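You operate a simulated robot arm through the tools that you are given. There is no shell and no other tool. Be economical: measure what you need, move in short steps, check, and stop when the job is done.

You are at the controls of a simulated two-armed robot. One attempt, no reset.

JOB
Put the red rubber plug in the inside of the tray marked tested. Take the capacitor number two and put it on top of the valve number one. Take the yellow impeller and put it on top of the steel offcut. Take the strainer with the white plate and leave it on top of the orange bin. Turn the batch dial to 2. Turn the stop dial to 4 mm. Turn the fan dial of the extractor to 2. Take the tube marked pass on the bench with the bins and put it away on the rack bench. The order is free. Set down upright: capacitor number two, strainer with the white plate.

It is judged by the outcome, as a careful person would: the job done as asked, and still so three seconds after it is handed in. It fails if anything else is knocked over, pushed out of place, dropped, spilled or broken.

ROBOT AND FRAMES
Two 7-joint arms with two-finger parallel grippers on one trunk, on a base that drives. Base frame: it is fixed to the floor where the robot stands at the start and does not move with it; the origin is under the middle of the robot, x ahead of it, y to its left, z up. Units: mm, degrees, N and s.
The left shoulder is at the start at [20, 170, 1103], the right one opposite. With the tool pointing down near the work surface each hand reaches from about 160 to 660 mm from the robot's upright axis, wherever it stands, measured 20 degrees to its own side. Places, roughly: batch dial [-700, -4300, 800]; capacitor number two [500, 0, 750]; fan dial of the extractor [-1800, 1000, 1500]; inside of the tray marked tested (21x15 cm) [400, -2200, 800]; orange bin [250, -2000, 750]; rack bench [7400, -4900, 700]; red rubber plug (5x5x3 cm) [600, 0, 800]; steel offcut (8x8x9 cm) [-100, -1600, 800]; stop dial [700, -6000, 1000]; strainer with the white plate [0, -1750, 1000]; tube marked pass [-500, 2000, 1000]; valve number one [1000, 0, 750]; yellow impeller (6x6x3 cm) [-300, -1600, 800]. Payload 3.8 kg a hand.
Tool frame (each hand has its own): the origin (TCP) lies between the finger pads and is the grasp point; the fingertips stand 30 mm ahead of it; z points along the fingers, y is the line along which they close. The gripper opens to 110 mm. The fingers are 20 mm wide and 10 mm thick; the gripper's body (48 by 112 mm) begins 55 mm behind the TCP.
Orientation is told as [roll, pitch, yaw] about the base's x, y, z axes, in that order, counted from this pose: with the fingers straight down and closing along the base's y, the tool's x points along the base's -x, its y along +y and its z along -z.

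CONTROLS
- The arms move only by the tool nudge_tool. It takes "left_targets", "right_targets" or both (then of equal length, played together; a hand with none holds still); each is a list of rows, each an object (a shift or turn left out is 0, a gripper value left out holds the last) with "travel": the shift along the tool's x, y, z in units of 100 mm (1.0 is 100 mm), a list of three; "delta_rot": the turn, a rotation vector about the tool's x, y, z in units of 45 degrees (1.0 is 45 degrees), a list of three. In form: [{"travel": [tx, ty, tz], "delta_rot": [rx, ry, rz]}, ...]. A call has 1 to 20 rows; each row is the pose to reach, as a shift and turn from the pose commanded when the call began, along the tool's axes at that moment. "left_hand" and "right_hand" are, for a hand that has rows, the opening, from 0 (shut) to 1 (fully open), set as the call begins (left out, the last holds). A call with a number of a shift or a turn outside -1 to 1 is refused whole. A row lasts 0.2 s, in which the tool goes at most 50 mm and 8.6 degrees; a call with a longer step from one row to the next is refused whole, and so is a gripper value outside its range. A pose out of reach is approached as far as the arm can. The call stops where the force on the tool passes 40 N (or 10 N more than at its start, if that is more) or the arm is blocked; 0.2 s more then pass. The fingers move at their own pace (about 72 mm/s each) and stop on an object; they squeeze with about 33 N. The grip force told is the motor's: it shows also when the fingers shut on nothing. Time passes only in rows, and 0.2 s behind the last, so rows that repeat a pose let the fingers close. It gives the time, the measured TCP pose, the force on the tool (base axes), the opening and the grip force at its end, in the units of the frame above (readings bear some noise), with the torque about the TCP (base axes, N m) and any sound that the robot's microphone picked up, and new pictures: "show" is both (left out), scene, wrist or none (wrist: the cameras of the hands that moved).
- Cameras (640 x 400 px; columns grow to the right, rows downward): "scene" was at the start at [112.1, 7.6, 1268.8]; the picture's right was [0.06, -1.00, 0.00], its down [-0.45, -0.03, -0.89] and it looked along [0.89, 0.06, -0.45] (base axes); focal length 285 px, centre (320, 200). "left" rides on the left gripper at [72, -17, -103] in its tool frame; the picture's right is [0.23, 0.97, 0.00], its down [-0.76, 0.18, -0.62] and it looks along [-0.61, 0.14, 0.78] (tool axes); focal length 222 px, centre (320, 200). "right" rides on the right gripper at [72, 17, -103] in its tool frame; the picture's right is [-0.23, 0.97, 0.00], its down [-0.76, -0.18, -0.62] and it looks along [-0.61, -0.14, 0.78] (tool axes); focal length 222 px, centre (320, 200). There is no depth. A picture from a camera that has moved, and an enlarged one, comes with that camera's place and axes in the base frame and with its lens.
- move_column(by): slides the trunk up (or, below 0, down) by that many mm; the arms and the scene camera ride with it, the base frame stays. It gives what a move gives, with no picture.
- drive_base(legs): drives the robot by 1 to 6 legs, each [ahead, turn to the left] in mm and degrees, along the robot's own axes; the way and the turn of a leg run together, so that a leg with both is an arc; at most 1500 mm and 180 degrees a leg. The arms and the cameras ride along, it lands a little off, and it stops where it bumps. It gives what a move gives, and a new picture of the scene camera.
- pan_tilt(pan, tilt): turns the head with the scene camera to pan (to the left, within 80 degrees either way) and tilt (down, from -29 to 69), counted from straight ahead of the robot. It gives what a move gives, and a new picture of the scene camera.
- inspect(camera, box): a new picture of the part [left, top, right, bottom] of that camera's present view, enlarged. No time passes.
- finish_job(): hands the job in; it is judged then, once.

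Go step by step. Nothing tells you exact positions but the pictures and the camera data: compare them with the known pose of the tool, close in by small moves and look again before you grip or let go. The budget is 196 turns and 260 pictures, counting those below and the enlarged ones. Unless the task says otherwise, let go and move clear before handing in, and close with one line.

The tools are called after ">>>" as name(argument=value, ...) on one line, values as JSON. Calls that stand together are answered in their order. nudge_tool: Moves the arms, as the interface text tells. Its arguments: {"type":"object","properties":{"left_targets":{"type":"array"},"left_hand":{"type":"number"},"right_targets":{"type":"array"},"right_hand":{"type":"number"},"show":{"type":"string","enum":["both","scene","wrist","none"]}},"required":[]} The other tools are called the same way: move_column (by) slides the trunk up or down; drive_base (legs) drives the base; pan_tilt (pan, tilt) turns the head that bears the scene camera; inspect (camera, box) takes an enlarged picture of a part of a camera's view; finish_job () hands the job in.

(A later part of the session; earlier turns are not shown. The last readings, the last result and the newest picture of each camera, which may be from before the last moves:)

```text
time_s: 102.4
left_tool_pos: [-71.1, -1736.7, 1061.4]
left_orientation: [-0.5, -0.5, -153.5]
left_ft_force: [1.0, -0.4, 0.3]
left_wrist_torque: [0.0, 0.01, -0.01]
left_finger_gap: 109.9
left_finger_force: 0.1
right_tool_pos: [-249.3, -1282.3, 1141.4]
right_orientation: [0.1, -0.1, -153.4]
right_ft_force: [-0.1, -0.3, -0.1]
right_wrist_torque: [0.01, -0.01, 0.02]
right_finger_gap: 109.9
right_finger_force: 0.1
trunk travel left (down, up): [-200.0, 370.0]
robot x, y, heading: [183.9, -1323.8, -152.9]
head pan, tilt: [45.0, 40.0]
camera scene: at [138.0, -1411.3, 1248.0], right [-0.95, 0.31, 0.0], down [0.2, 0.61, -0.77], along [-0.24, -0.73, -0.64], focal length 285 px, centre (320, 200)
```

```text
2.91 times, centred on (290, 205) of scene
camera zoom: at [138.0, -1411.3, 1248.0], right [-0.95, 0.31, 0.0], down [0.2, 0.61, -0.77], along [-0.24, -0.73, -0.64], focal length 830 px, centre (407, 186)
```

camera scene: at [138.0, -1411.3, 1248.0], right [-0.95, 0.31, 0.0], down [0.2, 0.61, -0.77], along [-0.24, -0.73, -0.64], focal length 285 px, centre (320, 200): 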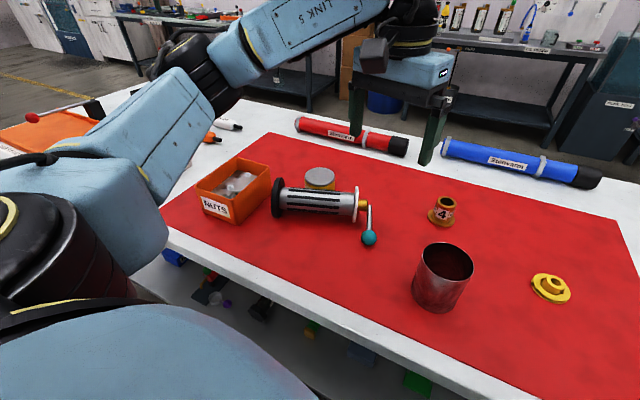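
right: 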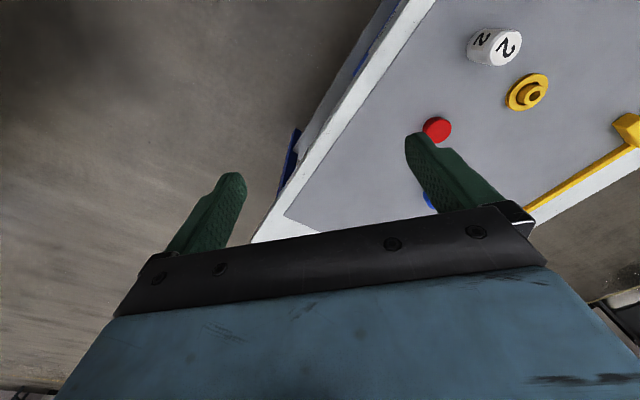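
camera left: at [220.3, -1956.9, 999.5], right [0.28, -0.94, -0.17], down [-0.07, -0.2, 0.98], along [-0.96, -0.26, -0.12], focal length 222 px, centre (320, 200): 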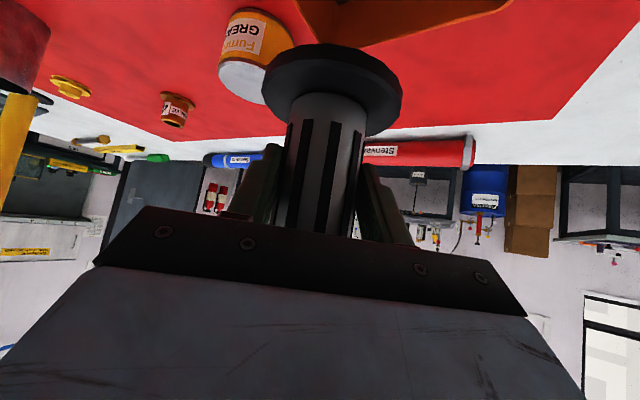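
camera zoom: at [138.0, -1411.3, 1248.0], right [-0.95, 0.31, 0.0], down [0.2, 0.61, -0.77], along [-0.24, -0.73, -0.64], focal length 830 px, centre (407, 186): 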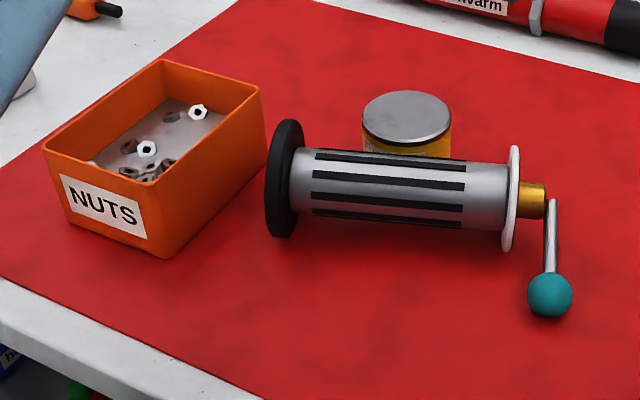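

>>> nudge_tool(left_targets=[{"travel": [0, -0.35, 0]}, {"travel": [0, -0.7, 0]}, {"travel": [-0.02, -1.0, 0.2]}], left_hand=1, show="none")

>>> nudge_tool(left_targets=[{"travel": [0, -0.2, 0.3]}, {"travel": [0, -0.42, 0.6]}, {"travel": [0, -0.42, 0.9]}], show="wrist")

```text
time_s: 103.2
left_tool_pos: [-118.3, -1648.5, 1043.9]
left_orientation: [-0.5, -0.6, -153.4]
left_ft_force: [-0.5, 0.7, -0.9]
left_wrist_torque: [-0.01, -0.04, 0.02]
left_finger_gap: 109.7
left_finger_force: 0.0
right_tool_pos: [-249.6, -1282.5, 1141.1]
right_orientation: [-0.1, 0.1, -153.6]
right_ft_force: [0.2, -0.3, 0.0]
right_wrist_torque: [-0.02, 0.01, 0.01]
right_finger_gap: 110.3
right_finger_force: 0.1
trunk travel left (down, up): [-200.0, 370.0]
robot x, y, heading: [183.3, -1321.0, -153.0]
head pan, tilt: [45.0, 40.0]
```

```text
time_s: 104.0
left_tool_pos: [-137.9, -1611.6, 952.9]
left_orientation: [-0.5, -0.6, -153.3]
left_ft_force: [-0.3, -0.2, 0.7]
left_wrist_torque: [0.04, -0.01, 0.0]
left_finger_gap: 109.9
left_finger_force: 0.0
right_tool_pos: [-251.0, -1282.7, 1140.6]
right_orientation: [0.1, 0.0, -153.6]
right_ft_force: [0.8, 0.6, 0.1]
right_wrist_torque: [-0.03, 0.0, -0.01]
right_finger_gap: 109.9
right_finger_force: 0.0
trunk travel left (down, up): [-200.0, 370.0]
robot x, y, heading: [183.0, -1326.1, -153.0]
head pan, tilt: [45.0, 40.0]
camera left: at [-79.5, -1564.2, 1056.6], right [0.64, -0.77, -0.01], down [-0.59, -0.5, 0.63], along [-0.49, -0.4, -0.78], focal length 222 px, centre (320, 200)
```

left: 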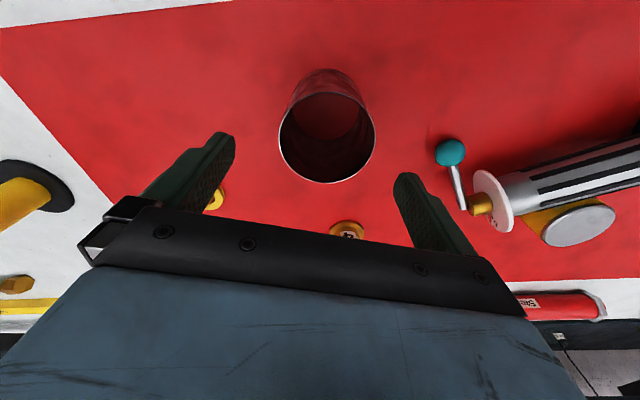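

>>> nudge_tool(left_targets=[{"travel": [0.03, 0.03, 0.3]}, {"travel": [0.03, 0.04, 0.65]}, {"travel": [0.03, 0.04, 1.0]}], show="wrist")

>>> inspect(camera="left", box=[240, 80, 400, 240])

```text
time_s: 104.8
left_tool_pos: [-135.5, -1613.7, 852.5]
left_orientation: [-0.7, -0.6, -153.3]
left_ft_force: [-1.1, 0.1, 0.6]
left_wrist_torque: [0.02, 0.03, -0.01]
left_finger_gap: 110.0
left_finger_force: 0.0
right_tool_pos: [-250.4, -1282.8, 1140.9]
right_orientation: [0.0, 0.0, -153.5]
right_ft_force: [-0.4, 0.0, 0.2]
right_wrist_torque: [0.02, 0.0, 0.05]
right_finger_gap: 110.0
right_finger_force: 0.0
trunk travel left (down, up): [-200.0, 370.0]
robot x, y, heading: [186.4, -1321.0, -152.8]
head pan, tilt: [45.0, 40.0]
camera left: at [-76.5, -1566.0, 956.9], right [0.64, -0.77, -0.01], down [-0.59, -0.5, 0.63], along [-0.49, -0.39, -0.78], focal length 222 px, centre (320, 200)
```

left: 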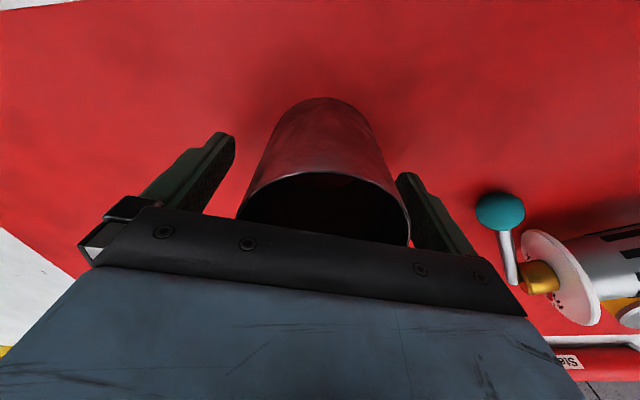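

```text
2.50 times, centred on (320, 160) of left
camera zoom: at [-76.5, -1566.0, 956.9], right [0.64, -0.77, -0.01], down [-0.59, -0.5, 0.63], along [-0.49, -0.39, -0.78], focal length 555 px, centre (320, 300)
```

zoom: 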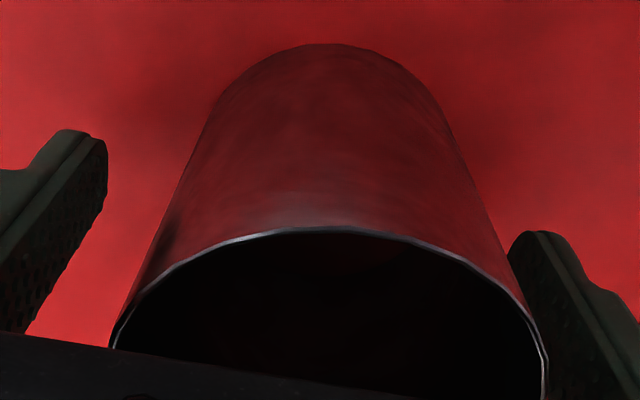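

>>> nudge_tool(left_targets=[{"travel": [0, 0, 0]}, {"travel": [0, 0, 0]}, {"travel": [0, 0, 0]}, {"travel": [0, 0, 0]}], left_hand=0, show="none")

>>> nudge_tool(left_targets=[{"travel": [0, 0, -0.1]}, {"travel": [0, 0, -0.3]}, {"travel": [0, 0, -0.6]}, {"travel": [0, 0, -1.0]}], show="none")

>>> pan_tilt(pan=10, tilt=40)

```text
time_s: 105.8
left_tool_pos: [-134.7, -1613.2, 853.5]
left_orientation: [-0.5, -0.4, -153.3]
left_ft_force: [-0.1, -0.3, -0.2]
left_wrist_torque: [0.0, 0.01, 0.01]
left_finger_gap: 74.7
left_finger_force: 32.2
right_tool_pos: [-250.1, -1283.2, 1141.6]
right_orientation: [0.0, 0.0, -153.5]
right_ft_force: [-0.3, 0.2, 0.0]
right_wrist_torque: [0.0, 0.03, 0.0]
right_finger_gap: 109.9
right_finger_force: 0.1
trunk travel left (down, up): [-200.0, 370.0]
robot x, y, heading: [184.1, -1326.0, -153.1]
head pan, tilt: [45.0, 40.0]
```

```text
time_s: 106.8
left_tool_pos: [-133.8, -1613.4, 954.2]
left_orientation: [-0.5, -0.6, -153.5]
left_ft_force: [0.1, -0.6, -1.3]
left_wrist_torque: [-0.01, 0.02, 0.03]
left_finger_gap: 74.7
left_finger_force: 33.1
right_tool_pos: [-250.3, -1283.6, 1141.7]
right_orientation: [0.0, -0.1, -153.5]
right_ft_force: [-0.7, -0.7, 0.0]
right_wrist_torque: [-0.01, -0.04, 0.04]
right_finger_gap: 110.0
right_finger_force: 0.0
trunk travel left (down, up): [-200.0, 370.0]
robot x, y, heading: [183.9, -1324.4, -152.9]
head pan, tilt: [45.0, 40.0]
```

```text
time_s: 107.8
left_tool_pos: [-133.2, -1614.5, 952.4]
left_orientation: [-0.5, -0.5, -153.3]
left_ft_force: [-0.4, 0.6, -2.4]
left_wrist_torque: [-0.01, -0.02, -0.01]
left_finger_gap: 74.7
left_finger_force: 32.3
right_tool_pos: [-249.5, -1283.3, 1140.6]
right_orientation: [0.0, 0.0, -153.5]
right_ft_force: [0.3, -0.4, -0.4]
right_wrist_torque: [0.0, 0.02, 0.0]
right_finger_gap: 110.0
right_finger_force: 0.1
trunk travel left (down, up): [-200.0, 370.0]
robot x, y, heading: [182.4, -1321.8, -153.2]
head pan, tilt: [10.0, 40.0]
camera scene: at [96.4, -1381.8, 1248.0], right [-0.6, 0.8, 0.0], down [0.51, 0.39, -0.77], along [-0.61, -0.46, -0.64], focal length 285 px, centre (320, 200)
```

scene: 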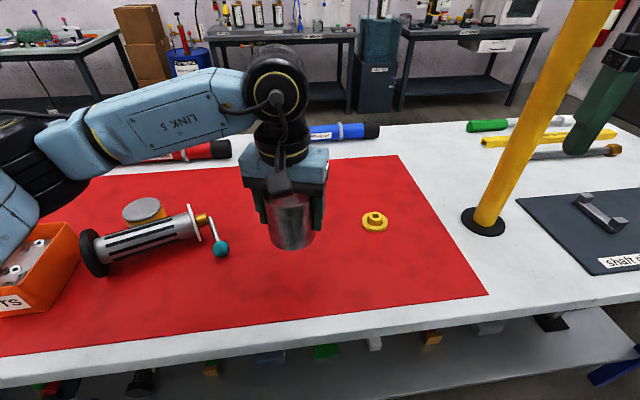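

I hold the offcut. I want to see its underside, so I'll raise it and roll the hand so its bottom faces the scene camera.

>>> nudge_tool(left_targets=[{"travel": [0, 0.2, -0.3]}, {"travel": [0, 0.4, -0.6]}, {"travel": [0, 0.6, -0.9]}, {"travel": [0, 0.8, -1.0]}], show="none")

>>> nudge_tool(left_targets=[{"travel": [0, 0.2, -0.2], "delta_rot": [0.19, 0, 0]}, {"travel": [0, 0.4, -0.4], "delta_rot": [0.38, 0, 0]}, {"travel": [0, 0.6, -0.6], "delta_rot": [0.57, 0, 0]}, {"travel": [0, 0.8, -0.8], "delta_rot": [0.76, 0, 0]}, {"travel": [0, 0.8, -1.0], "delta_rot": [0.95, 0, 0]}], show="none")

>>> pan_tilt(pan=35, tilt=10)

```text
time_s: 108.8
left_tool_pos: [-97.4, -1685.3, 1053.0]
left_orientation: [-0.6, -0.5, -153.6]
left_ft_force: [0.9, 0.5, -2.1]
left_wrist_torque: [0.04, -0.03, -0.04]
left_finger_gap: 74.6
left_finger_force: 33.0
right_tool_pos: [-251.2, -1282.9, 1141.0]
right_orientation: [0.1, 0.0, -153.5]
right_ft_force: [-0.4, 0.4, 0.0]
right_wrist_torque: [0.03, 0.0, -0.02]
right_finger_gap: 110.1
right_finger_force: 0.1
trunk travel left (down, up): [-200.0, 370.0]
robot x, y, heading: [186.9, -1324.4, -153.0]
head pan, tilt: [10.0, 40.0]
```

```text
time_s: 110.0
left_tool_pos: [-60.0, -1757.6, 1151.3]
left_orientation: [-43.3, -0.5, -153.5]
left_ft_force: [-0.2, 0.5, -1.9]
left_wrist_torque: [0.01, 0.01, -0.01]
left_finger_gap: 74.5
left_finger_force: 33.1
right_tool_pos: [-250.9, -1282.9, 1141.0]
right_orientation: [0.0, 0.0, -153.5]
right_ft_force: [-0.5, -0.4, 0.0]
right_wrist_torque: [0.02, -0.02, 0.0]
right_finger_gap: 110.0
right_finger_force: 0.1
trunk travel left (down, up): [-200.0, 370.0]
robot x, y, heading: [183.2, -1329.4, -153.0]
head pan, tilt: [10.0, 40.0]
```

```text
time_s: 111.0
left_tool_pos: [-60.8, -1756.5, 1151.6]
left_orientation: [-43.2, -0.6, -153.4]
left_ft_force: [0.5, 0.9, -2.9]
left_wrist_torque: [0.01, 0.0, 0.01]
left_finger_gap: 74.7
left_finger_force: 32.9
right_tool_pos: [-249.9, -1282.4, 1140.2]
right_orientation: [0.1, 0.0, -153.6]
right_ft_force: [-0.5, 0.1, -0.1]
right_wrist_torque: [0.01, -0.01, -0.02]
right_finger_gap: 110.1
right_finger_force: 0.1
trunk travel left (down, up): [-200.0, 370.0]
robot x, y, heading: [181.6, -1320.3, -153.0]
head pan, tilt: [35.0, 10.0]
camera scene: at [120.5, -1412.7, 1295.6], right [-0.88, 0.47, 0.0], down [0.08, 0.15, -0.98], along [-0.46, -0.87, -0.17], focal length 285 px, centre (320, 200)
```

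scene: 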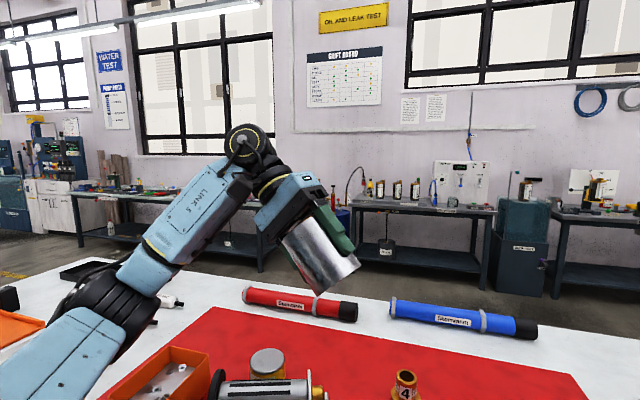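

>>> nudge_tool(left_targets=[{"travel": [0, 0, -0.1], "delta_rot": [0.18, 0, 0]}, {"travel": [0, 0, -0.2], "delta_rot": [0.36, 0, 0]}, {"travel": [0, 0, -0.3], "delta_rot": [0.54, 0, 0]}, {"travel": [0, 0, -0.3], "delta_rot": [0.72, 0, 0]}, {"travel": [0, 0, -0.3], "delta_rot": [0.9, 0, 0]}], show="scene")

>>> inspect(camera="scene", box=[230, 140, 430, 300])

```text
time_s: 112.2
left_tool_pos: [-50.3, -1774.4, 1173.9]
left_orientation: [-83.9, -0.6, -153.4]
left_ft_force: [-0.6, 0.5, -1.8]
left_wrist_torque: [0.0, -0.02, 0.02]
left_finger_gap: 74.7
left_finger_force: 32.7
right_tool_pos: [-250.0, -1283.7, 1141.8]
right_orientation: [0.1, 0.1, -153.6]
right_ft_force: [-0.2, -0.7, 0.0]
right_wrist_torque: [-0.03, 0.02, -0.02]
right_finger_gap: 109.8
right_finger_force: 0.0
trunk travel left (down, up): [-200.0, 370.0]
robot x, y, heading: [188.8, -1318.2, -152.8]
head pan, tilt: [35.0, 10.0]
camera scene: at [120.5, -1412.9, 1295.7], right [-0.88, 0.47, 0.0], down [0.08, 0.15, -0.98], along [-0.46, -0.87, -0.17], focal length 285 px, centre (320, 200)
```

scene: 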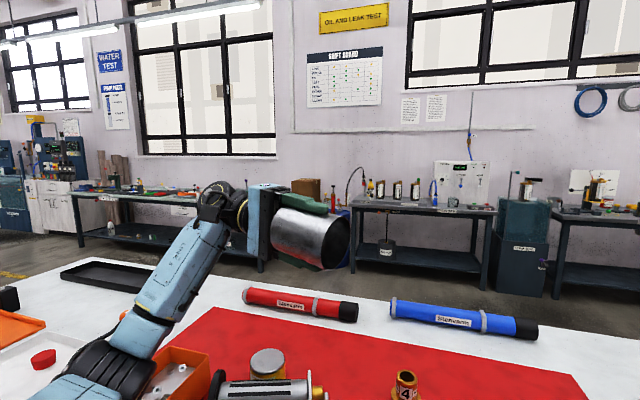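

```text
2.50 times, centred on (330, 220) of scene
camera zoom: at [120.5, -1412.9, 1295.7], right [-0.88, 0.47, 0.0], down [0.08, 0.15, -0.98], along [-0.46, -0.87, -0.17], focal length 713 px, centre (295, 150)
```

zoom: 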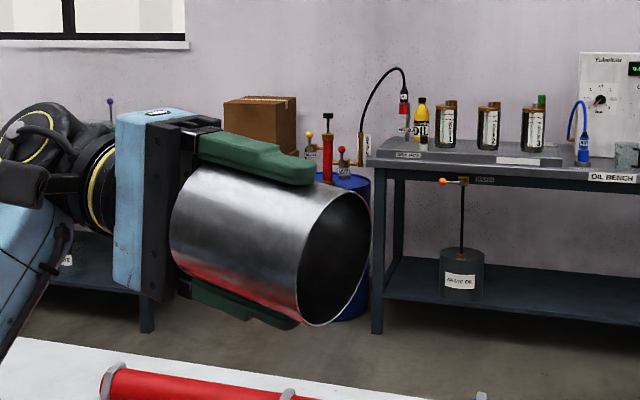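

>>> inspect(camera="scene", box=[310, 185, 355, 280])

```text
4.21 times, centred on (332, 232) of scene
camera zoom: at [120.5, -1412.9, 1295.7], right [-0.88, 0.47, 0.0], down [0.08, 0.15, -0.98], along [-0.46, -0.87, -0.17], focal length 1201 px, centre (267, 63)
```

zoom: 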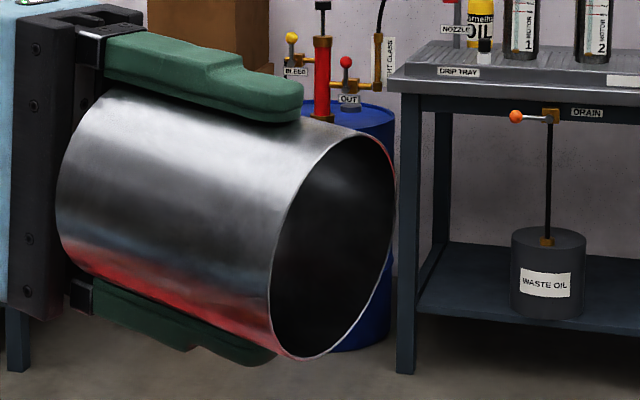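

The offcut is an open pipe. I'll put it back standing where it was, then test how the impeller sits on it.

>>> nudge_tool(left_targets=[{"travel": [0, 0, 0], "delta_rot": [-0.19, 0, 0]}, {"travel": [0, 0, 0], "delta_rot": [-0.38, 0, 0]}, {"travel": [0, 0, 0], "delta_rot": [-0.57, 0, 0]}, {"travel": [0, 0, 0], "delta_rot": [-0.76, 0, 0]}, {"travel": [0, 0, 0], "delta_rot": [-0.95, 0, 0]}], show="none")

>>> nudge_tool(left_targets=[{"travel": [0, 0, 0], "delta_rot": [-0.18, 0, 0]}, {"travel": [0, 0, 0], "delta_rot": [-0.36, 0, 0]}, {"travel": [0, 0, 0], "delta_rot": [-0.54, 0, 0]}, {"travel": [0, 0, 0], "delta_rot": [-0.72, 0, 0]}, {"travel": [0, 0, 0], "delta_rot": [-0.9, 0, 0]}], show="none")

>>> pan_tilt(pan=15, tilt=42)

```text
time_s: 113.4
left_tool_pos: [-49.5, -1775.8, 1173.7]
left_orientation: [-40.9, -0.5, -153.5]
left_ft_force: [-0.6, 0.2, -1.2]
left_wrist_torque: [0.0, -0.01, -0.02]
left_finger_gap: 74.7
left_finger_force: 33.0
right_tool_pos: [-250.8, -1283.0, 1141.0]
right_orientation: [0.0, -0.1, -153.5]
right_ft_force: [-0.3, 0.3, -0.4]
right_wrist_torque: [-0.01, 0.02, -0.02]
right_finger_gap: 110.0
right_finger_force: 0.0
trunk travel left (down, up): [-200.0, 370.0]
robot x, y, heading: [179.4, -1324.9, -153.1]
head pan, tilt: [35.0, 10.0]
```

```text
time_s: 114.6
left_tool_pos: [-51.2, -1775.7, 1172.7]
left_orientation: [-0.5, -0.5, -153.4]
left_ft_force: [0.5, 0.0, -2.3]
left_wrist_torque: [0.03, 0.0, 0.0]
left_finger_gap: 74.6
left_finger_force: 33.2
right_tool_pos: [-250.9, -1283.5, 1140.6]
right_orientation: [0.0, -0.1, -153.5]
right_ft_force: [-0.5, 0.3, 0.2]
right_wrist_torque: [-0.03, 0.04, -0.01]
right_finger_gap: 110.1
right_finger_force: 0.1
trunk travel left (down, up): [-200.0, 370.0]
robot x, y, heading: [183.9, -1318.9, -152.8]
head pan, tilt: [35.0, 10.0]
```

```text
time_s: 115.6
left_tool_pos: [-50.6, -1776.8, 1173.5]
left_orientation: [-0.7, -0.5, -153.4]
left_ft_force: [-1.2, 0.4, -2.2]
left_wrist_torque: [0.01, 0.01, -0.02]
left_finger_gap: 74.9
left_finger_force: 32.4
right_tool_pos: [-250.6, -1283.8, 1141.5]
right_orientation: [0.0, 0.0, -153.5]
right_ft_force: [0.2, -1.1, -0.5]
right_wrist_torque: [0.0, -0.01, 0.0]
right_finger_gap: 109.7
right_finger_force: 0.0
trunk travel left (down, up): [-200.0, 370.0]
robot x, y, heading: [181.3, -1327.7, -152.7]
head pan, tilt: [15.0, 42.0]
camera scene: at [102.2, -1386.6, 1245.1], right [-0.67, 0.74, 0.0], down [0.5, 0.45, -0.74], along [-0.55, -0.5, -0.67], focal length 285 px, centre (320, 200)
```

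scene: 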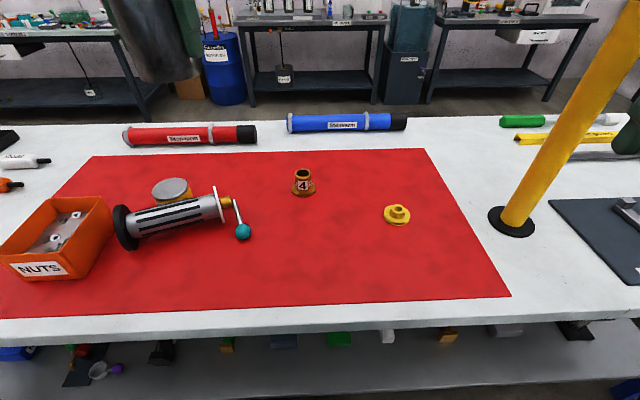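

>>> nudge_tool(left_targets=[{"travel": [0, -0.3, 0.3]}, {"travel": [0, -0.6, 0.6]}, {"travel": [0, -0.9, 0.9]}, {"travel": [0, -1.0, 1.0]}], show="none")

>>> nudge_tool(left_targets=[{"travel": [0, -0.3, 0.3]}, {"travel": [0, -0.6, 0.6]}, {"travel": [0, -0.82, 0.9]}, {"travel": [0, -0.82, 1.0]}], show="none")

>>> nudge_tool(left_targets=[{"travel": [0, 0, 0.4]}, {"travel": [0, 0, 0.8]}, {"travel": [0, 0, 1.0]}], show="none")

>>> nudge_tool(left_targets=[{"travel": [0, 0, 0.1]}, {"travel": [0, 0, 0.17]}], show="both")

```text
time_s: 116.6
left_tool_pos: [-96.8, -1684.7, 1073.7]
left_orientation: [-0.5, -0.6, -153.3]
left_ft_force: [0.1, 0.4, -2.0]
left_wrist_torque: [-0.02, 0.0, -0.01]
left_finger_gap: 74.7
left_finger_force: 33.0
right_tool_pos: [-249.9, -1282.8, 1140.7]
right_orientation: [0.0, 0.1, -153.5]
right_ft_force: [0.2, -0.8, 0.4]
right_wrist_torque: [0.01, -0.01, 0.0]
right_finger_gap: 110.1
right_finger_force: 0.0
trunk travel left (down, up): [-200.0, 370.0]
robot x, y, heading: [184.3, -1322.0, -153.1]
head pan, tilt: [15.0, 42.0]
```

```text
time_s: 117.6
left_tool_pos: [-134.8, -1611.8, 975.0]
left_orientation: [-0.7, -0.5, -153.4]
left_ft_force: [0.3, -0.4, -2.2]
left_wrist_torque: [-0.01, 0.0, -0.01]
left_finger_gap: 74.8
left_finger_force: 33.8
right_tool_pos: [-249.6, -1283.4, 1141.3]
right_orientation: [-0.1, 0.0, -153.5]
right_ft_force: [0.6, 0.5, -0.3]
right_wrist_torque: [-0.06, 0.01, -0.02]
right_finger_gap: 110.1
right_finger_force: 0.1
trunk travel left (down, up): [-200.0, 370.0]
robot x, y, heading: [180.6, -1321.3, -153.0]
head pan, tilt: [15.0, 42.0]
```

```text
time_s: 118.4
left_tool_pos: [-134.6, -1612.1, 874.7]
left_orientation: [-0.5, -0.6, -153.4]
left_ft_force: [0.3, -1.0, -1.7]
left_wrist_torque: [0.0, 0.0, 0.0]
left_finger_gap: 74.5
left_finger_force: 32.8
right_tool_pos: [-251.0, -1283.2, 1140.8]
right_orientation: [-0.1, -0.1, -153.5]
right_ft_force: [-0.5, 0.1, 0.0]
right_wrist_torque: [0.05, -0.01, 0.01]
right_finger_gap: 110.0
right_finger_force: 0.1
trunk travel left (down, up): [-200.0, 370.0]
robot x, y, heading: [181.6, -1327.9, -153.2]
head pan, tilt: [15.0, 42.0]
```

```text
time_s: 119.0
left_tool_pos: [-135.5, -1610.7, 857.9]
left_orientation: [-0.5, -0.5, -153.4]
left_ft_force: [0.0, 0.7, -2.3]
left_wrist_torque: [-0.04, -0.01, 0.01]
left_finger_gap: 74.5
left_finger_force: 32.5
right_tool_pos: [-251.6, -1283.7, 1140.8]
right_orientation: [0.0, 0.0, -153.4]
right_ft_force: [0.1, 0.6, 0.8]
right_wrist_torque: [0.02, 0.03, -0.02]
right_finger_gap: 110.0
right_finger_force: 0.1
trunk travel left (down, up): [-200.0, 370.0]
robot x, y, heading: [185.1, -1326.6, -153.0]
head pan, tilt: [15.0, 42.0]
camera scene: at [102.1, -1386.5, 1245.1], right [-0.67, 0.74, 0.0], down [0.5, 0.45, -0.74], along [-0.55, -0.5, -0.67], focal length 285 px, centre (320, 200)
camera left: at [-77.4, -1564.8, 961.7], right [0.64, -0.77, -0.01], down [-0.59, -0.5, 0.63], along [-0.49, -0.4, -0.78], focal length 222 px, centre (320, 200)
```

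scene: 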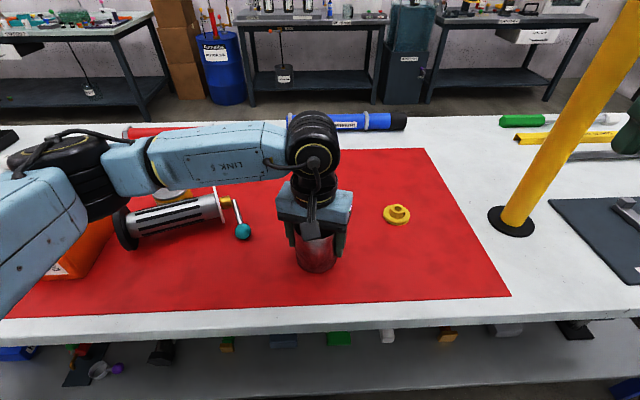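
left: 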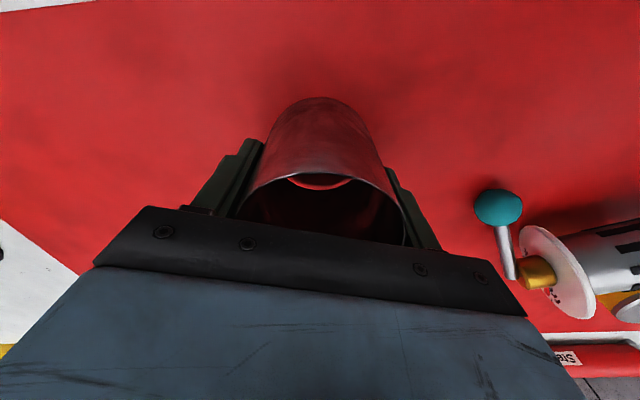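

I can see the mat through it, so it is open at both ends. I'll set it down.

>>> nudge_tool(left_targets=[{"travel": [0, 0, 0.03]}], show="none")

>>> nudge_tool(left_targets=[{"travel": [0, 0, 0.02]}], show="none")

>>> nudge_tool(left_targets=[{"travel": [0, 0, 0.015]}], show="none")

```text
time_s: 119.4
left_tool_pos: [-136.1, -1612.2, 855.3]
left_orientation: [-0.4, -0.6, -153.4]
left_ft_force: [0.2, 0.6, -2.1]
left_wrist_torque: [-0.02, 0.01, 0.03]
left_finger_gap: 74.4
left_finger_force: 33.1
right_tool_pos: [-251.7, -1283.3, 1140.6]
right_orientation: [0.1, 0.0, -153.5]
right_ft_force: [1.6, -0.1, -0.2]
right_wrist_torque: [-0.02, 0.01, -0.04]
right_finger_gap: 109.9
right_finger_force: 0.1
trunk travel left (down, up): [-200.0, 370.0]
robot x, y, heading: [181.8, -1321.9, -153.0]
head pan, tilt: [15.0, 42.0]
```

```text
time_s: 119.8
left_tool_pos: [-135.6, -1612.0, 854.1]
left_orientation: [-0.5, -0.7, -153.4]
left_ft_force: [1.2, -1.0, 6.7]
left_wrist_torque: [-0.38, -0.19, -0.02]
left_finger_gap: 74.5
left_finger_force: 33.0
right_tool_pos: [-249.3, -1283.3, 1141.9]
right_orientation: [-0.1, -0.1, -153.5]
right_ft_force: [0.1, 0.1, 1.1]
right_wrist_torque: [-0.01, -0.03, 0.0]
right_finger_gap: 110.0
right_finger_force: 0.0
trunk travel left (down, up): [-200.0, 370.0]
robot x, y, heading: [186.2, -1322.7, -152.7]
head pan, tilt: [15.0, 42.0]
```

```text
time_s: 120.2
left_tool_pos: [-135.3, -1612.1, 853.8]
left_orientation: [-0.4, -0.8, -153.4]
left_ft_force: [1.1, -3.5, 21.2]
left_wrist_torque: [-0.71, -0.65, -0.13]
left_finger_gap: 74.6
left_finger_force: 33.1
right_tool_pos: [-250.6, -1283.6, 1141.3]
right_orientation: [0.1, 0.0, -153.5]
right_ft_force: [0.6, 0.3, 0.2]
right_wrist_torque: [0.01, 0.0, 0.0]
right_finger_gap: 110.0
right_finger_force: 0.0
trunk travel left (down, up): [-200.0, 370.0]
robot x, y, heading: [182.8, -1325.2, -153.0]
head pan, tilt: [15.0, 42.0]
```

>>> nudge_tool(left_targets=[{"travel": [0, 0, -0.02]}, {"travel": [0, 0, -0.02]}], show="none")

>>> nudge_tool(left_targets=[{"travel": [0, 0, 0]}, {"travel": [0, 0, 0]}, {"travel": [0, 0, 0]}], left_hand=1, show="none")

>>> nudge_tool(left_targets=[{"travel": [0, 0, -0.3]}, {"travel": [0, 0, -0.7]}, {"travel": [0, 0, -1.0]}], show="none")

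>>> nudge_tool(left_targets=[{"travel": [-0.3, -0.3, 0]}, {"travel": [-0.6, -0.6, 0]}, {"travel": [-0.9, -0.9, 0]}, {"travel": [-0.9, -0.9, 0]}], show="both")

```text
time_s: 120.8
left_tool_pos: [-137.2, -1611.1, 854.1]
left_orientation: [-0.5, -0.7, -153.4]
left_ft_force: [-4.4, -4.0, 14.4]
left_wrist_torque: [-0.72, 0.01, -0.18]
left_finger_gap: 74.4
left_finger_force: 32.6
right_tool_pos: [-250.2, -1282.6, 1140.8]
right_orientation: [0.0, 0.0, -153.5]
right_ft_force: [-0.8, 0.2, -0.1]
right_wrist_torque: [-0.04, -0.01, -0.03]
right_finger_gap: 109.8
right_finger_force: 0.1
trunk travel left (down, up): [-200.0, 370.0]
robot x, y, heading: [181.6, -1318.4, -153.0]
head pan, tilt: [15.0, 42.0]
```

```text
time_s: 121.6
left_tool_pos: [-134.9, -1610.9, 854.2]
left_orientation: [-0.6, -0.5, -153.4]
left_ft_force: [0.5, -1.0, -0.3]
left_wrist_torque: [0.03, 0.0, -0.02]
left_finger_gap: 109.8
left_finger_force: 0.0
right_tool_pos: [-251.5, -1283.2, 1141.4]
right_orientation: [0.0, -0.1, -153.5]
right_ft_force: [-0.2, -1.1, 1.2]
right_wrist_torque: [0.0, 0.0, 0.02]
right_finger_gap: 110.3
right_finger_force: 0.0
trunk travel left (down, up): [-200.0, 370.0]
robot x, y, heading: [183.9, -1325.9, -152.9]
head pan, tilt: [15.0, 42.0]
```

```text
time_s: 122.4
left_tool_pos: [-133.4, -1612.0, 953.1]
left_orientation: [-0.5, -0.6, -153.4]
left_ft_force: [0.6, -0.3, -0.6]
left_wrist_torque: [0.03, 0.0, 0.01]
left_finger_gap: 110.0
left_finger_force: 0.0
right_tool_pos: [-250.8, -1282.3, 1141.0]
right_orientation: [-0.1, 0.0, -153.5]
right_ft_force: [-0.2, -0.2, 0.8]
right_wrist_torque: [0.01, 0.0, -0.01]
right_finger_gap: 110.5
right_finger_force: 0.0
trunk travel left (down, up): [-200.0, 370.0]
robot x, y, heading: [184.2, -1320.8, -153.0]
head pan, tilt: [15.0, 42.0]
```

```text
time_s: 123.4
left_tool_pos: [-254.1, -1572.0, 956.2]
left_orientation: [-0.5, -0.6, -153.3]
left_ft_force: [-0.2, -0.3, -0.7]
left_wrist_torque: [-0.01, 0.01, -0.01]
left_finger_gap: 110.1
left_finger_force: 0.0
right_tool_pos: [-250.0, -1283.7, 1142.1]
right_orientation: [0.1, 0.0, -153.4]
right_ft_force: [0.6, -0.7, -0.2]
right_wrist_torque: [-0.01, 0.01, 0.0]
right_finger_gap: 110.1
right_finger_force: 0.1
trunk travel left (down, up): [-200.0, 370.0]
robot x, y, heading: [181.5, -1322.9, -152.8]
head pan, tilt: [15.0, 42.0]
camera scene: at [102.6, -1386.8, 1245.1], right [-0.67, 0.74, 0.0], down [0.5, 0.45, -0.74], along [-0.55, -0.5, -0.67], focal length 285 px, centre (320, 200)
camera left: at [-197.0, -1524.8, 1059.1], right [0.64, -0.77, -0.01], down [-0.59, -0.5, 0.63], along [-0.49, -0.4, -0.78], focal length 222 px, centre (320, 200)
```

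scene: 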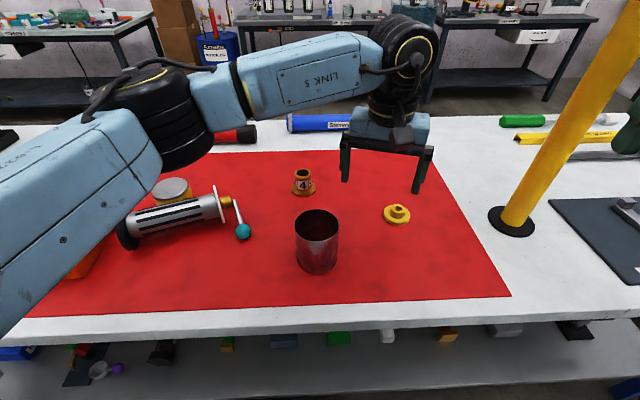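
left: 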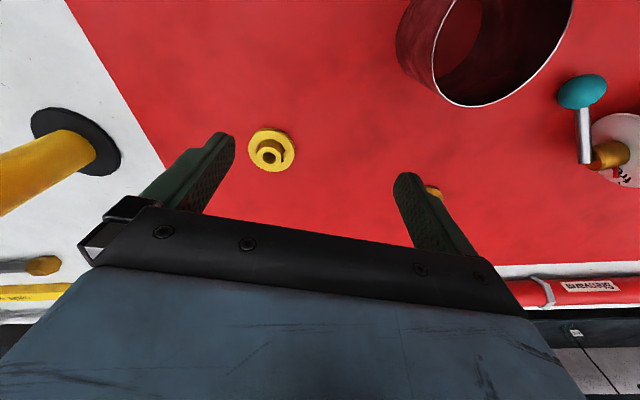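

>>> nudge_tool(left_targets=[{"travel": [-0.3, -0.25, 0.2]}, {"travel": [-0.62, -0.49, 0.4]}, {"travel": [-0.62, -0.49, 0.7]}], show="wrist")

>>> inspect(camera="left", box=[220, 80, 420, 220])

```text
time_s: 124.2
left_tool_pos: [-333.3, -1556.5, 885.5]
left_orientation: [-0.6, -0.6, -153.5]
left_ft_force: [-1.2, 0.1, 0.6]
left_wrist_torque: [0.02, 0.0, 0.06]
left_finger_gap: 110.1
left_finger_force: 0.0
right_tool_pos: [-250.6, -1284.0, 1141.3]
right_orientation: [0.0, 0.0, -153.5]
right_ft_force: [-0.1, 0.0, 0.6]
right_wrist_torque: [0.04, -0.01, 0.03]
right_finger_gap: 110.2
right_finger_force: 0.0
trunk travel left (down, up): [-200.0, 370.0]
robot x, y, heading: [187.1, -1322.0, -152.8]
head pan, tilt: [15.0, 42.0]
camera left: at [-275.0, -1509.0, 989.9], right [0.64, -0.77, -0.01], down [-0.59, -0.5, 0.63], along [-0.49, -0.39, -0.78], focal length 222 px, centre (320, 200)
```

left: 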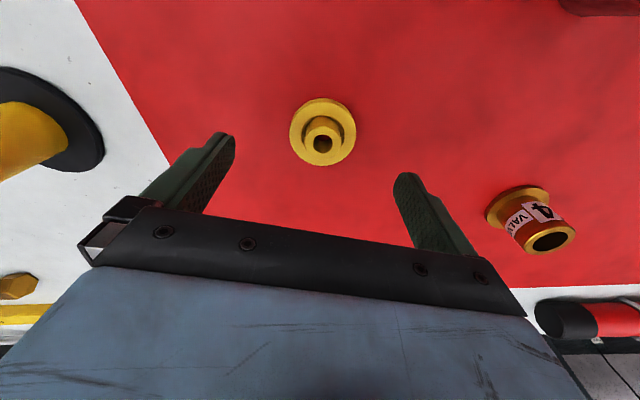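

```text
2.86 times, centred on (320, 150) of left
camera zoom: at [-275.0, -1509.0, 989.9], right [0.64, -0.77, -0.01], down [-0.59, -0.5, 0.63], along [-0.49, -0.39, -0.78], focal length 635 px, centre (320, 343)
```

zoom: 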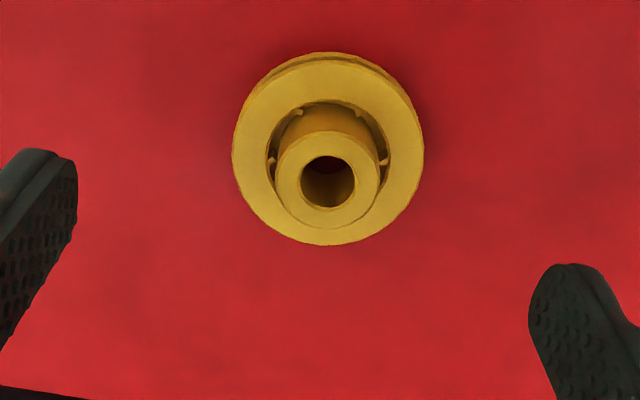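

>>> nudge_tool(left_targets=[{"travel": [0, 0, 0.2]}, {"travel": [0, 0, 0.37]}], show="none")

>>> nudge_tool(left_targets=[{"travel": [0, 0, 0]}, {"travel": [0, 0, 0]}, {"travel": [0, 0, 0]}, {"travel": [0, 0, 0]}, {"travel": [0, 0, 0]}], left_hand=0, show="wrist")

```text
time_s: 124.8
left_tool_pos: [-333.4, -1555.2, 848.9]
left_orientation: [-0.5, -0.6, -153.4]
left_ft_force: [0.2, -0.9, 1.0]
left_wrist_torque: [-0.01, 0.0, 0.02]
left_finger_gap: 110.1
left_finger_force: 0.0
right_tool_pos: [-251.4, -1283.1, 1140.6]
right_orientation: [0.0, 0.1, -153.5]
right_ft_force: [-0.9, -0.1, -0.4]
right_wrist_torque: [0.01, -0.02, 0.0]
right_finger_gap: 110.0
right_finger_force: 0.1
trunk travel left (down, up): [-200.0, 370.0]
robot x, y, heading: [183.7, -1323.5, -153.3]
head pan, tilt: [15.0, 42.0]
```

```text
time_s: 126.0
left_tool_pos: [-334.6, -1555.7, 849.2]
left_orientation: [-0.5, -0.7, -153.4]
left_ft_force: [0.7, 0.1, -1.1]
left_wrist_torque: [-0.01, -0.04, 0.01]
left_finger_gap: 26.7
left_finger_force: 32.9
right_tool_pos: [-250.1, -1283.2, 1140.8]
right_orientation: [0.0, 0.0, -153.5]
right_ft_force: [-0.5, 0.7, -0.5]
right_wrist_torque: [0.0, 0.0, -0.01]
right_finger_gap: 110.0
right_finger_force: 0.1
trunk travel left (down, up): [-200.0, 370.0]
robot x, y, heading: [186.2, -1324.7, -153.0]
head pan, tilt: [15.0, 42.0]
camera left: at [-275.7, -1508.4, 953.1], right [0.64, -0.77, -0.01], down [-0.59, -0.5, 0.63], along [-0.49, -0.4, -0.78], focal length 222 px, centre (320, 200)
```

left: 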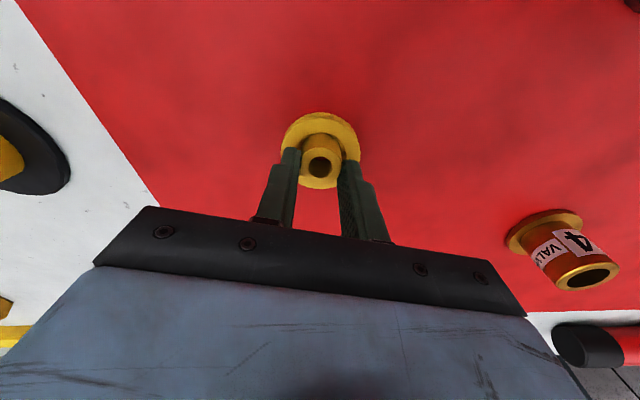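

>>> nudge_tool(left_targets=[{"travel": [0, 0, -0.1]}, {"travel": [0, 0, -0.3]}, {"travel": [0, 0, -0.7]}, {"travel": [0, 0, -1.0]}], show="none")

>>> nudge_tool(left_targets=[{"travel": [0.3, 0.3, -0.15]}, {"travel": [0.6, 0.6, -0.2]}, {"travel": [0.9, 0.9, -0.2]}], show="none")

>>> nudge_tool(left_targets=[{"travel": [0.3, 0.25, 0]}, {"travel": [0.63, 0.49, 0]}, {"travel": [0.63, 0.49, 0]}], show="both")

```text
time_s: 127.0
left_tool_pos: [-331.4, -1557.1, 950.4]
left_orientation: [-0.5, -0.6, -153.4]
left_ft_force: [0.5, -0.4, -0.9]
left_wrist_torque: [-0.01, 0.0, 0.03]
left_finger_gap: 26.4
left_finger_force: 32.5
right_tool_pos: [-249.9, -1282.0, 1140.8]
right_orientation: [0.0, 0.0, -153.4]
right_ft_force: [-0.2, -0.8, -0.5]
right_wrist_torque: [-0.01, 0.0, 0.0]
right_finger_gap: 110.1
right_finger_force: 0.1
trunk travel left (down, up): [-200.0, 370.0]
robot x, y, heading: [182.9, -1322.3, -153.0]
head pan, tilt: [15.0, 42.0]
```

```text
time_s: 127.8
left_tool_pos: [-211.5, -1597.4, 968.1]
left_orientation: [-0.6, -0.5, -153.5]
left_ft_force: [0.2, -0.4, -0.6]
left_wrist_torque: [-0.04, 0.0, -0.02]
left_finger_gap: 26.2
left_finger_force: 33.1
right_tool_pos: [-249.9, -1282.8, 1141.1]
right_orientation: [-0.1, 0.0, -153.4]
right_ft_force: [0.1, 0.1, 0.7]
right_wrist_torque: [-0.01, -0.02, 0.0]
right_finger_gap: 110.0
right_finger_force: 0.0
trunk travel left (down, up): [-200.0, 370.0]
robot x, y, heading: [182.7, -1322.0, -153.1]
head pan, tilt: [15.0, 42.0]
```

```text
time_s: 128.6
left_tool_pos: [-133.0, -1611.4, 966.8]
left_orientation: [-0.5, -0.5, -153.4]
left_ft_force: [-0.2, -0.4, 0.1]
left_wrist_torque: [0.0, 0.01, -0.03]
left_finger_gap: 26.6
left_finger_force: 33.3
right_tool_pos: [-250.4, -1281.9, 1139.9]
right_orientation: [0.0, 0.0, -153.5]
right_ft_force: [0.2, 0.2, -0.3]
right_wrist_torque: [0.03, 0.02, 0.0]
right_finger_gap: 110.0
right_finger_force: 0.1
trunk travel left (down, up): [-200.0, 370.0]
robot x, y, heading: [184.2, -1319.4, -152.9]
head pan, tilt: [15.0, 42.0]
camera scene: at [101.9, -1386.3, 1245.1], right [-0.67, 0.74, 0.0], down [0.5, 0.45, -0.74], along [-0.55, -0.5, -0.67], focal length 285 px, centre (320, 200)
camera left: at [-74.5, -1564.0, 1071.0], right [0.64, -0.77, -0.01], down [-0.59, -0.5, 0.63], along [-0.49, -0.4, -0.78], focal length 222 px, centre (320, 200)
```

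scene: 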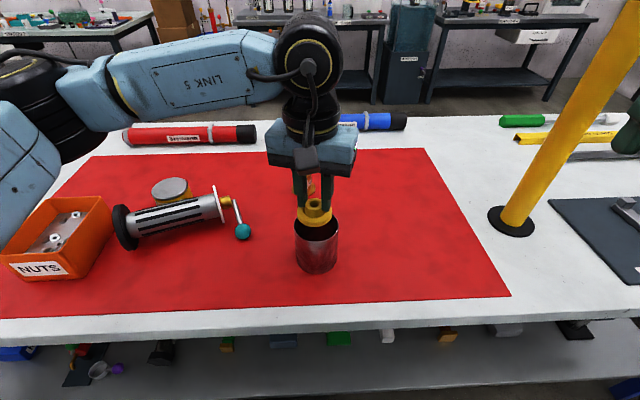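
left: 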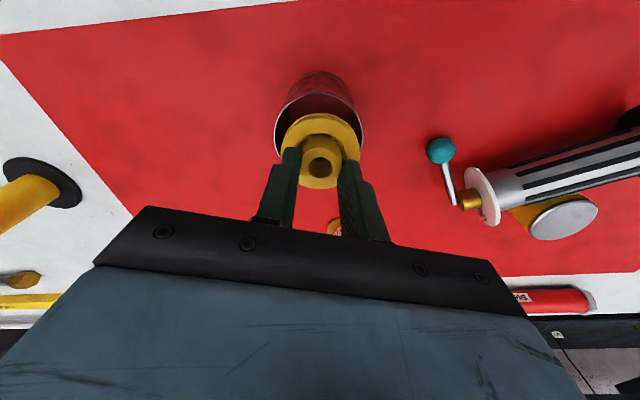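

Now the test: lower the impeller in small steps and watch whether it meets anything at the rim.

>>> nudge_tool(left_targets=[{"travel": [0, 0, 0.1]}, {"travel": [0, 0, 0.2]}], show="none")

>>> inspect(camera="scene", box=[270, 160, 370, 280])

>>> nudge_tool(left_targets=[{"travel": [0, 0, 0.04]}, {"travel": [0, 0, 0.08]}], show="none")

>>> nudge_tool(left_targets=[{"travel": [0, 0, 0.03]}, {"travel": [0, 0, 0.06]}], show="none")

>>> inspect(camera="scene", box=[270, 160, 370, 280])

```text
time_s: 129.2
left_tool_pos: [-132.2, -1609.9, 946.5]
left_orientation: [-0.5, -0.5, -153.5]
left_ft_force: [0.2, 0.8, 0.2]
left_wrist_torque: [-0.05, 0.02, 0.0]
left_finger_gap: 26.4
left_finger_force: 33.2
right_tool_pos: [-250.2, -1283.9, 1141.4]
right_orientation: [-0.1, 0.0, -153.5]
right_ft_force: [0.1, 0.1, 0.3]
right_wrist_torque: [-0.05, -0.01, 0.03]
right_finger_gap: 110.1
right_finger_force: 0.0
trunk travel left (down, up): [-200.0, 370.0]
robot x, y, heading: [183.7, -1321.8, -153.2]
head pan, tilt: [15.0, 42.0]
```

```text
3.33 times, centred on (320, 220) of scene
camera zoom: at [102.2, -1386.5, 1245.1], right [-0.67, 0.74, 0.0], down [0.5, 0.45, -0.74], along [-0.55, -0.5, -0.67], focal length 951 px, centre (320, 133)
```

zoom: 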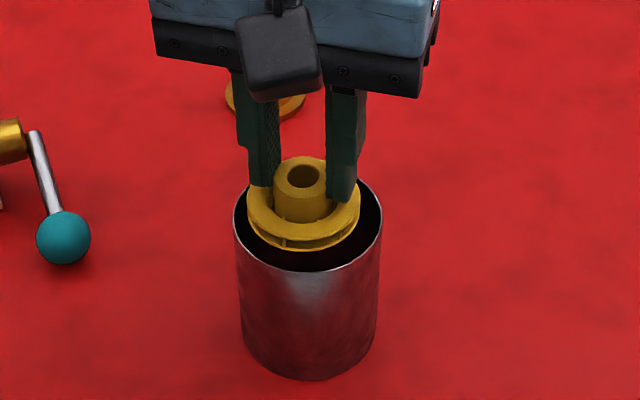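

```text
time_s: 129.8
left_tool_pos: [-133.2, -1611.3, 940.2]
left_orientation: [-0.5, -0.6, -153.5]
left_ft_force: [1.4, -0.1, 2.2]
left_wrist_torque: [-0.06, -0.01, 0.02]
left_finger_gap: 26.5
left_finger_force: 33.4
right_tool_pos: [-250.3, -1283.1, 1141.3]
right_orientation: [0.0, 0.0, -153.5]
right_ft_force: [-0.6, 0.2, -0.8]
right_wrist_torque: [-0.05, -0.01, -0.01]
right_finger_gap: 109.9
right_finger_force: 0.2
trunk travel left (down, up): [-200.0, 370.0]
robot x, y, heading: [178.9, -1320.6, -153.1]
head pan, tilt: [15.0, 42.0]
```

```text
time_s: 130.4
left_tool_pos: [-133.6, -1610.2, 935.4]
left_orientation: [-0.6, -0.9, -153.4]
left_ft_force: [0.4, -2.5, 27.5]
left_wrist_torque: [-0.23, 0.01, 0.07]
left_finger_gap: 26.5
left_finger_force: 33.3
right_tool_pos: [-250.5, -1281.7, 1141.5]
right_orientation: [-0.1, -0.2, -153.4]
right_ft_force: [1.0, 0.1, 0.6]
right_wrist_torque: [0.01, 0.01, 0.02]
right_finger_gap: 110.3
right_finger_force: 0.0
trunk travel left (down, up): [-200.0, 370.0]
robot x, y, heading: [182.0, -1326.6, -153.0]
head pan, tilt: [15.0, 42.0]
```

```text
3.33 times, centred on (320, 220) of scene
camera zoom: at [103.3, -1385.7, 1245.5], right [-0.67, 0.74, 0.0], down [0.5, 0.45, -0.74], along [-0.55, -0.5, -0.67], focal length 951 px, centre (320, 133)
```

zoom: 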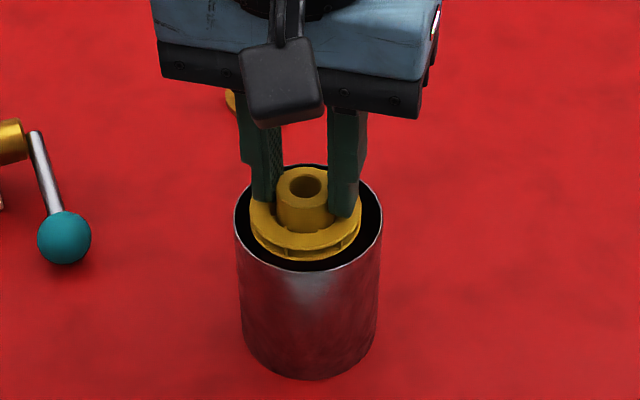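

It meets firm support at the rim's height, so the impeller does rest on top of the offcut. I'll ease off and release.

>>> nudge_tool(left_targets=[{"travel": [0, 0, -0.02]}, {"travel": [0, 0, -0.03]}], show="none")

>>> nudge_tool(left_targets=[{"travel": [0, 0, 0]}, {"travel": [0, 0, 0]}, {"travel": [0, 0, 0]}], left_hand=0.6, show="none")

>>> inspect(camera="scene", box=[270, 160, 370, 280])

>>> nudge_tool(left_targets=[{"travel": [0, 0, -0.3]}, {"travel": [0, 0, -0.7]}, {"travel": [0, 0, -1.0]}], show="both")

```text
time_s: 131.0
left_tool_pos: [-133.4, -1610.3, 935.7]
left_orientation: [-0.5, -0.6, -153.4]
left_ft_force: [-4.1, -2.6, 16.7]
left_wrist_torque: [-0.26, 0.44, -0.02]
left_finger_gap: 26.2
left_finger_force: 33.2
right_tool_pos: [-250.3, -1281.8, 1141.8]
right_orientation: [0.0, 0.0, -153.5]
right_ft_force: [-0.1, 0.4, 0.9]
right_wrist_torque: [0.03, -0.02, -0.01]
right_finger_gap: 109.9
right_finger_force: 0.1
trunk travel left (down, up): [-200.0, 370.0]
robot x, y, heading: [181.3, -1322.4, -153.0]
head pan, tilt: [15.0, 42.0]
```

```text
time_s: 131.8
left_tool_pos: [-132.6, -1611.2, 935.0]
left_orientation: [-0.5, -0.5, -153.4]
left_ft_force: [0.4, -0.6, -0.5]
left_wrist_torque: [-0.02, -0.01, 0.0]
left_finger_gap: 66.2
left_finger_force: 0.1
right_tool_pos: [-251.0, -1282.6, 1139.8]
right_orientation: [0.1, 0.0, -153.5]
right_ft_force: [0.3, 0.7, 0.5]
right_wrist_torque: [0.0, 0.0, -0.01]
right_finger_gap: 110.2
right_finger_force: 0.1
trunk travel left (down, up): [-200.0, 370.0]
robot x, y, heading: [183.7, -1322.2, -152.9]
head pan, tilt: [15.0, 42.0]
```

```text
3.33 times, centred on (320, 220) of scene
camera zoom: at [102.2, -1386.4, 1245.1], right [-0.67, 0.74, 0.0], down [0.5, 0.45, -0.74], along [-0.55, -0.5, -0.67], focal length 951 px, centre (320, 133)
```

zoom: 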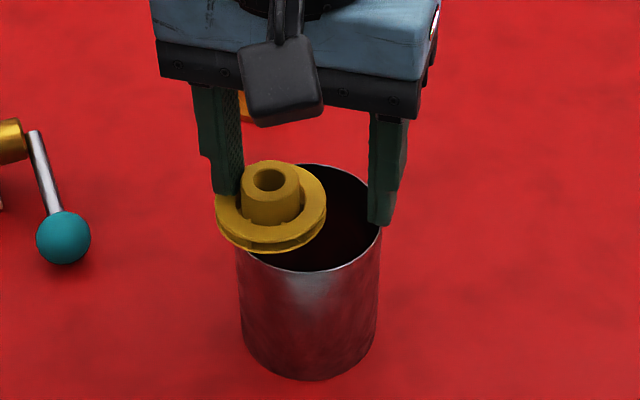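

```text
time_s: 132.6
left_tool_pos: [-132.4, -1611.3, 1036.1]
left_orientation: [-0.5, -0.5, -153.4]
left_ft_force: [-0.2, -0.4, -0.2]
left_wrist_torque: [0.01, 0.01, -0.01]
left_finger_gap: 66.0
left_finger_force: 0.0
right_tool_pos: [-250.3, -1283.3, 1142.2]
right_orientation: [-0.1, 0.0, -153.5]
right_ft_force: [-1.1, -0.1, 0.7]
right_wrist_torque: [-0.03, 0.0, 0.01]
right_finger_gap: 109.9
right_finger_force: 0.1
trunk travel left (down, up): [-200.0, 370.0]
robot x, y, heading: [179.4, -1320.5, -152.9]
head pan, tilt: [15.0, 42.0]
camera scene: at [102.3, -1386.3, 1245.1], right [-0.67, 0.74, 0.0], down [0.5, 0.45, -0.74], along [-0.55, -0.5, -0.67], focal length 285 px, centre (320, 200)
camera left: at [-74.8, -1565.4, 1139.4], right [0.64, -0.77, -0.01], down [-0.59, -0.5, 0.63], along [-0.49, -0.4, -0.78], focal length 222 px, centre (320, 200)
```

scene: 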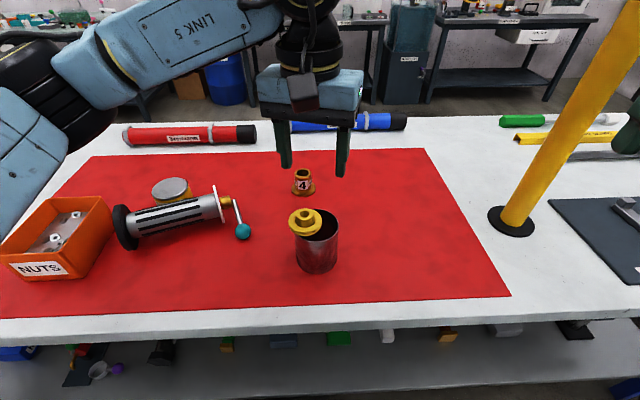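
left: 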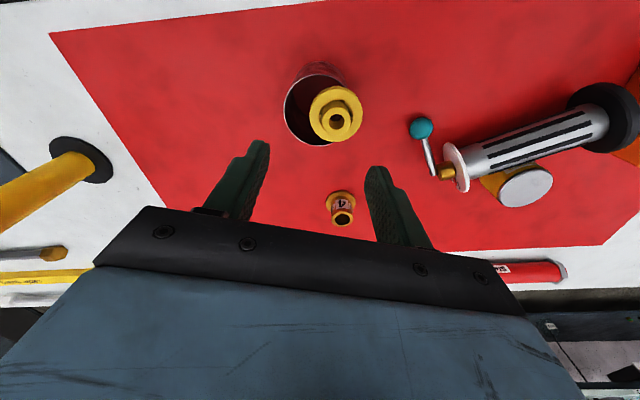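

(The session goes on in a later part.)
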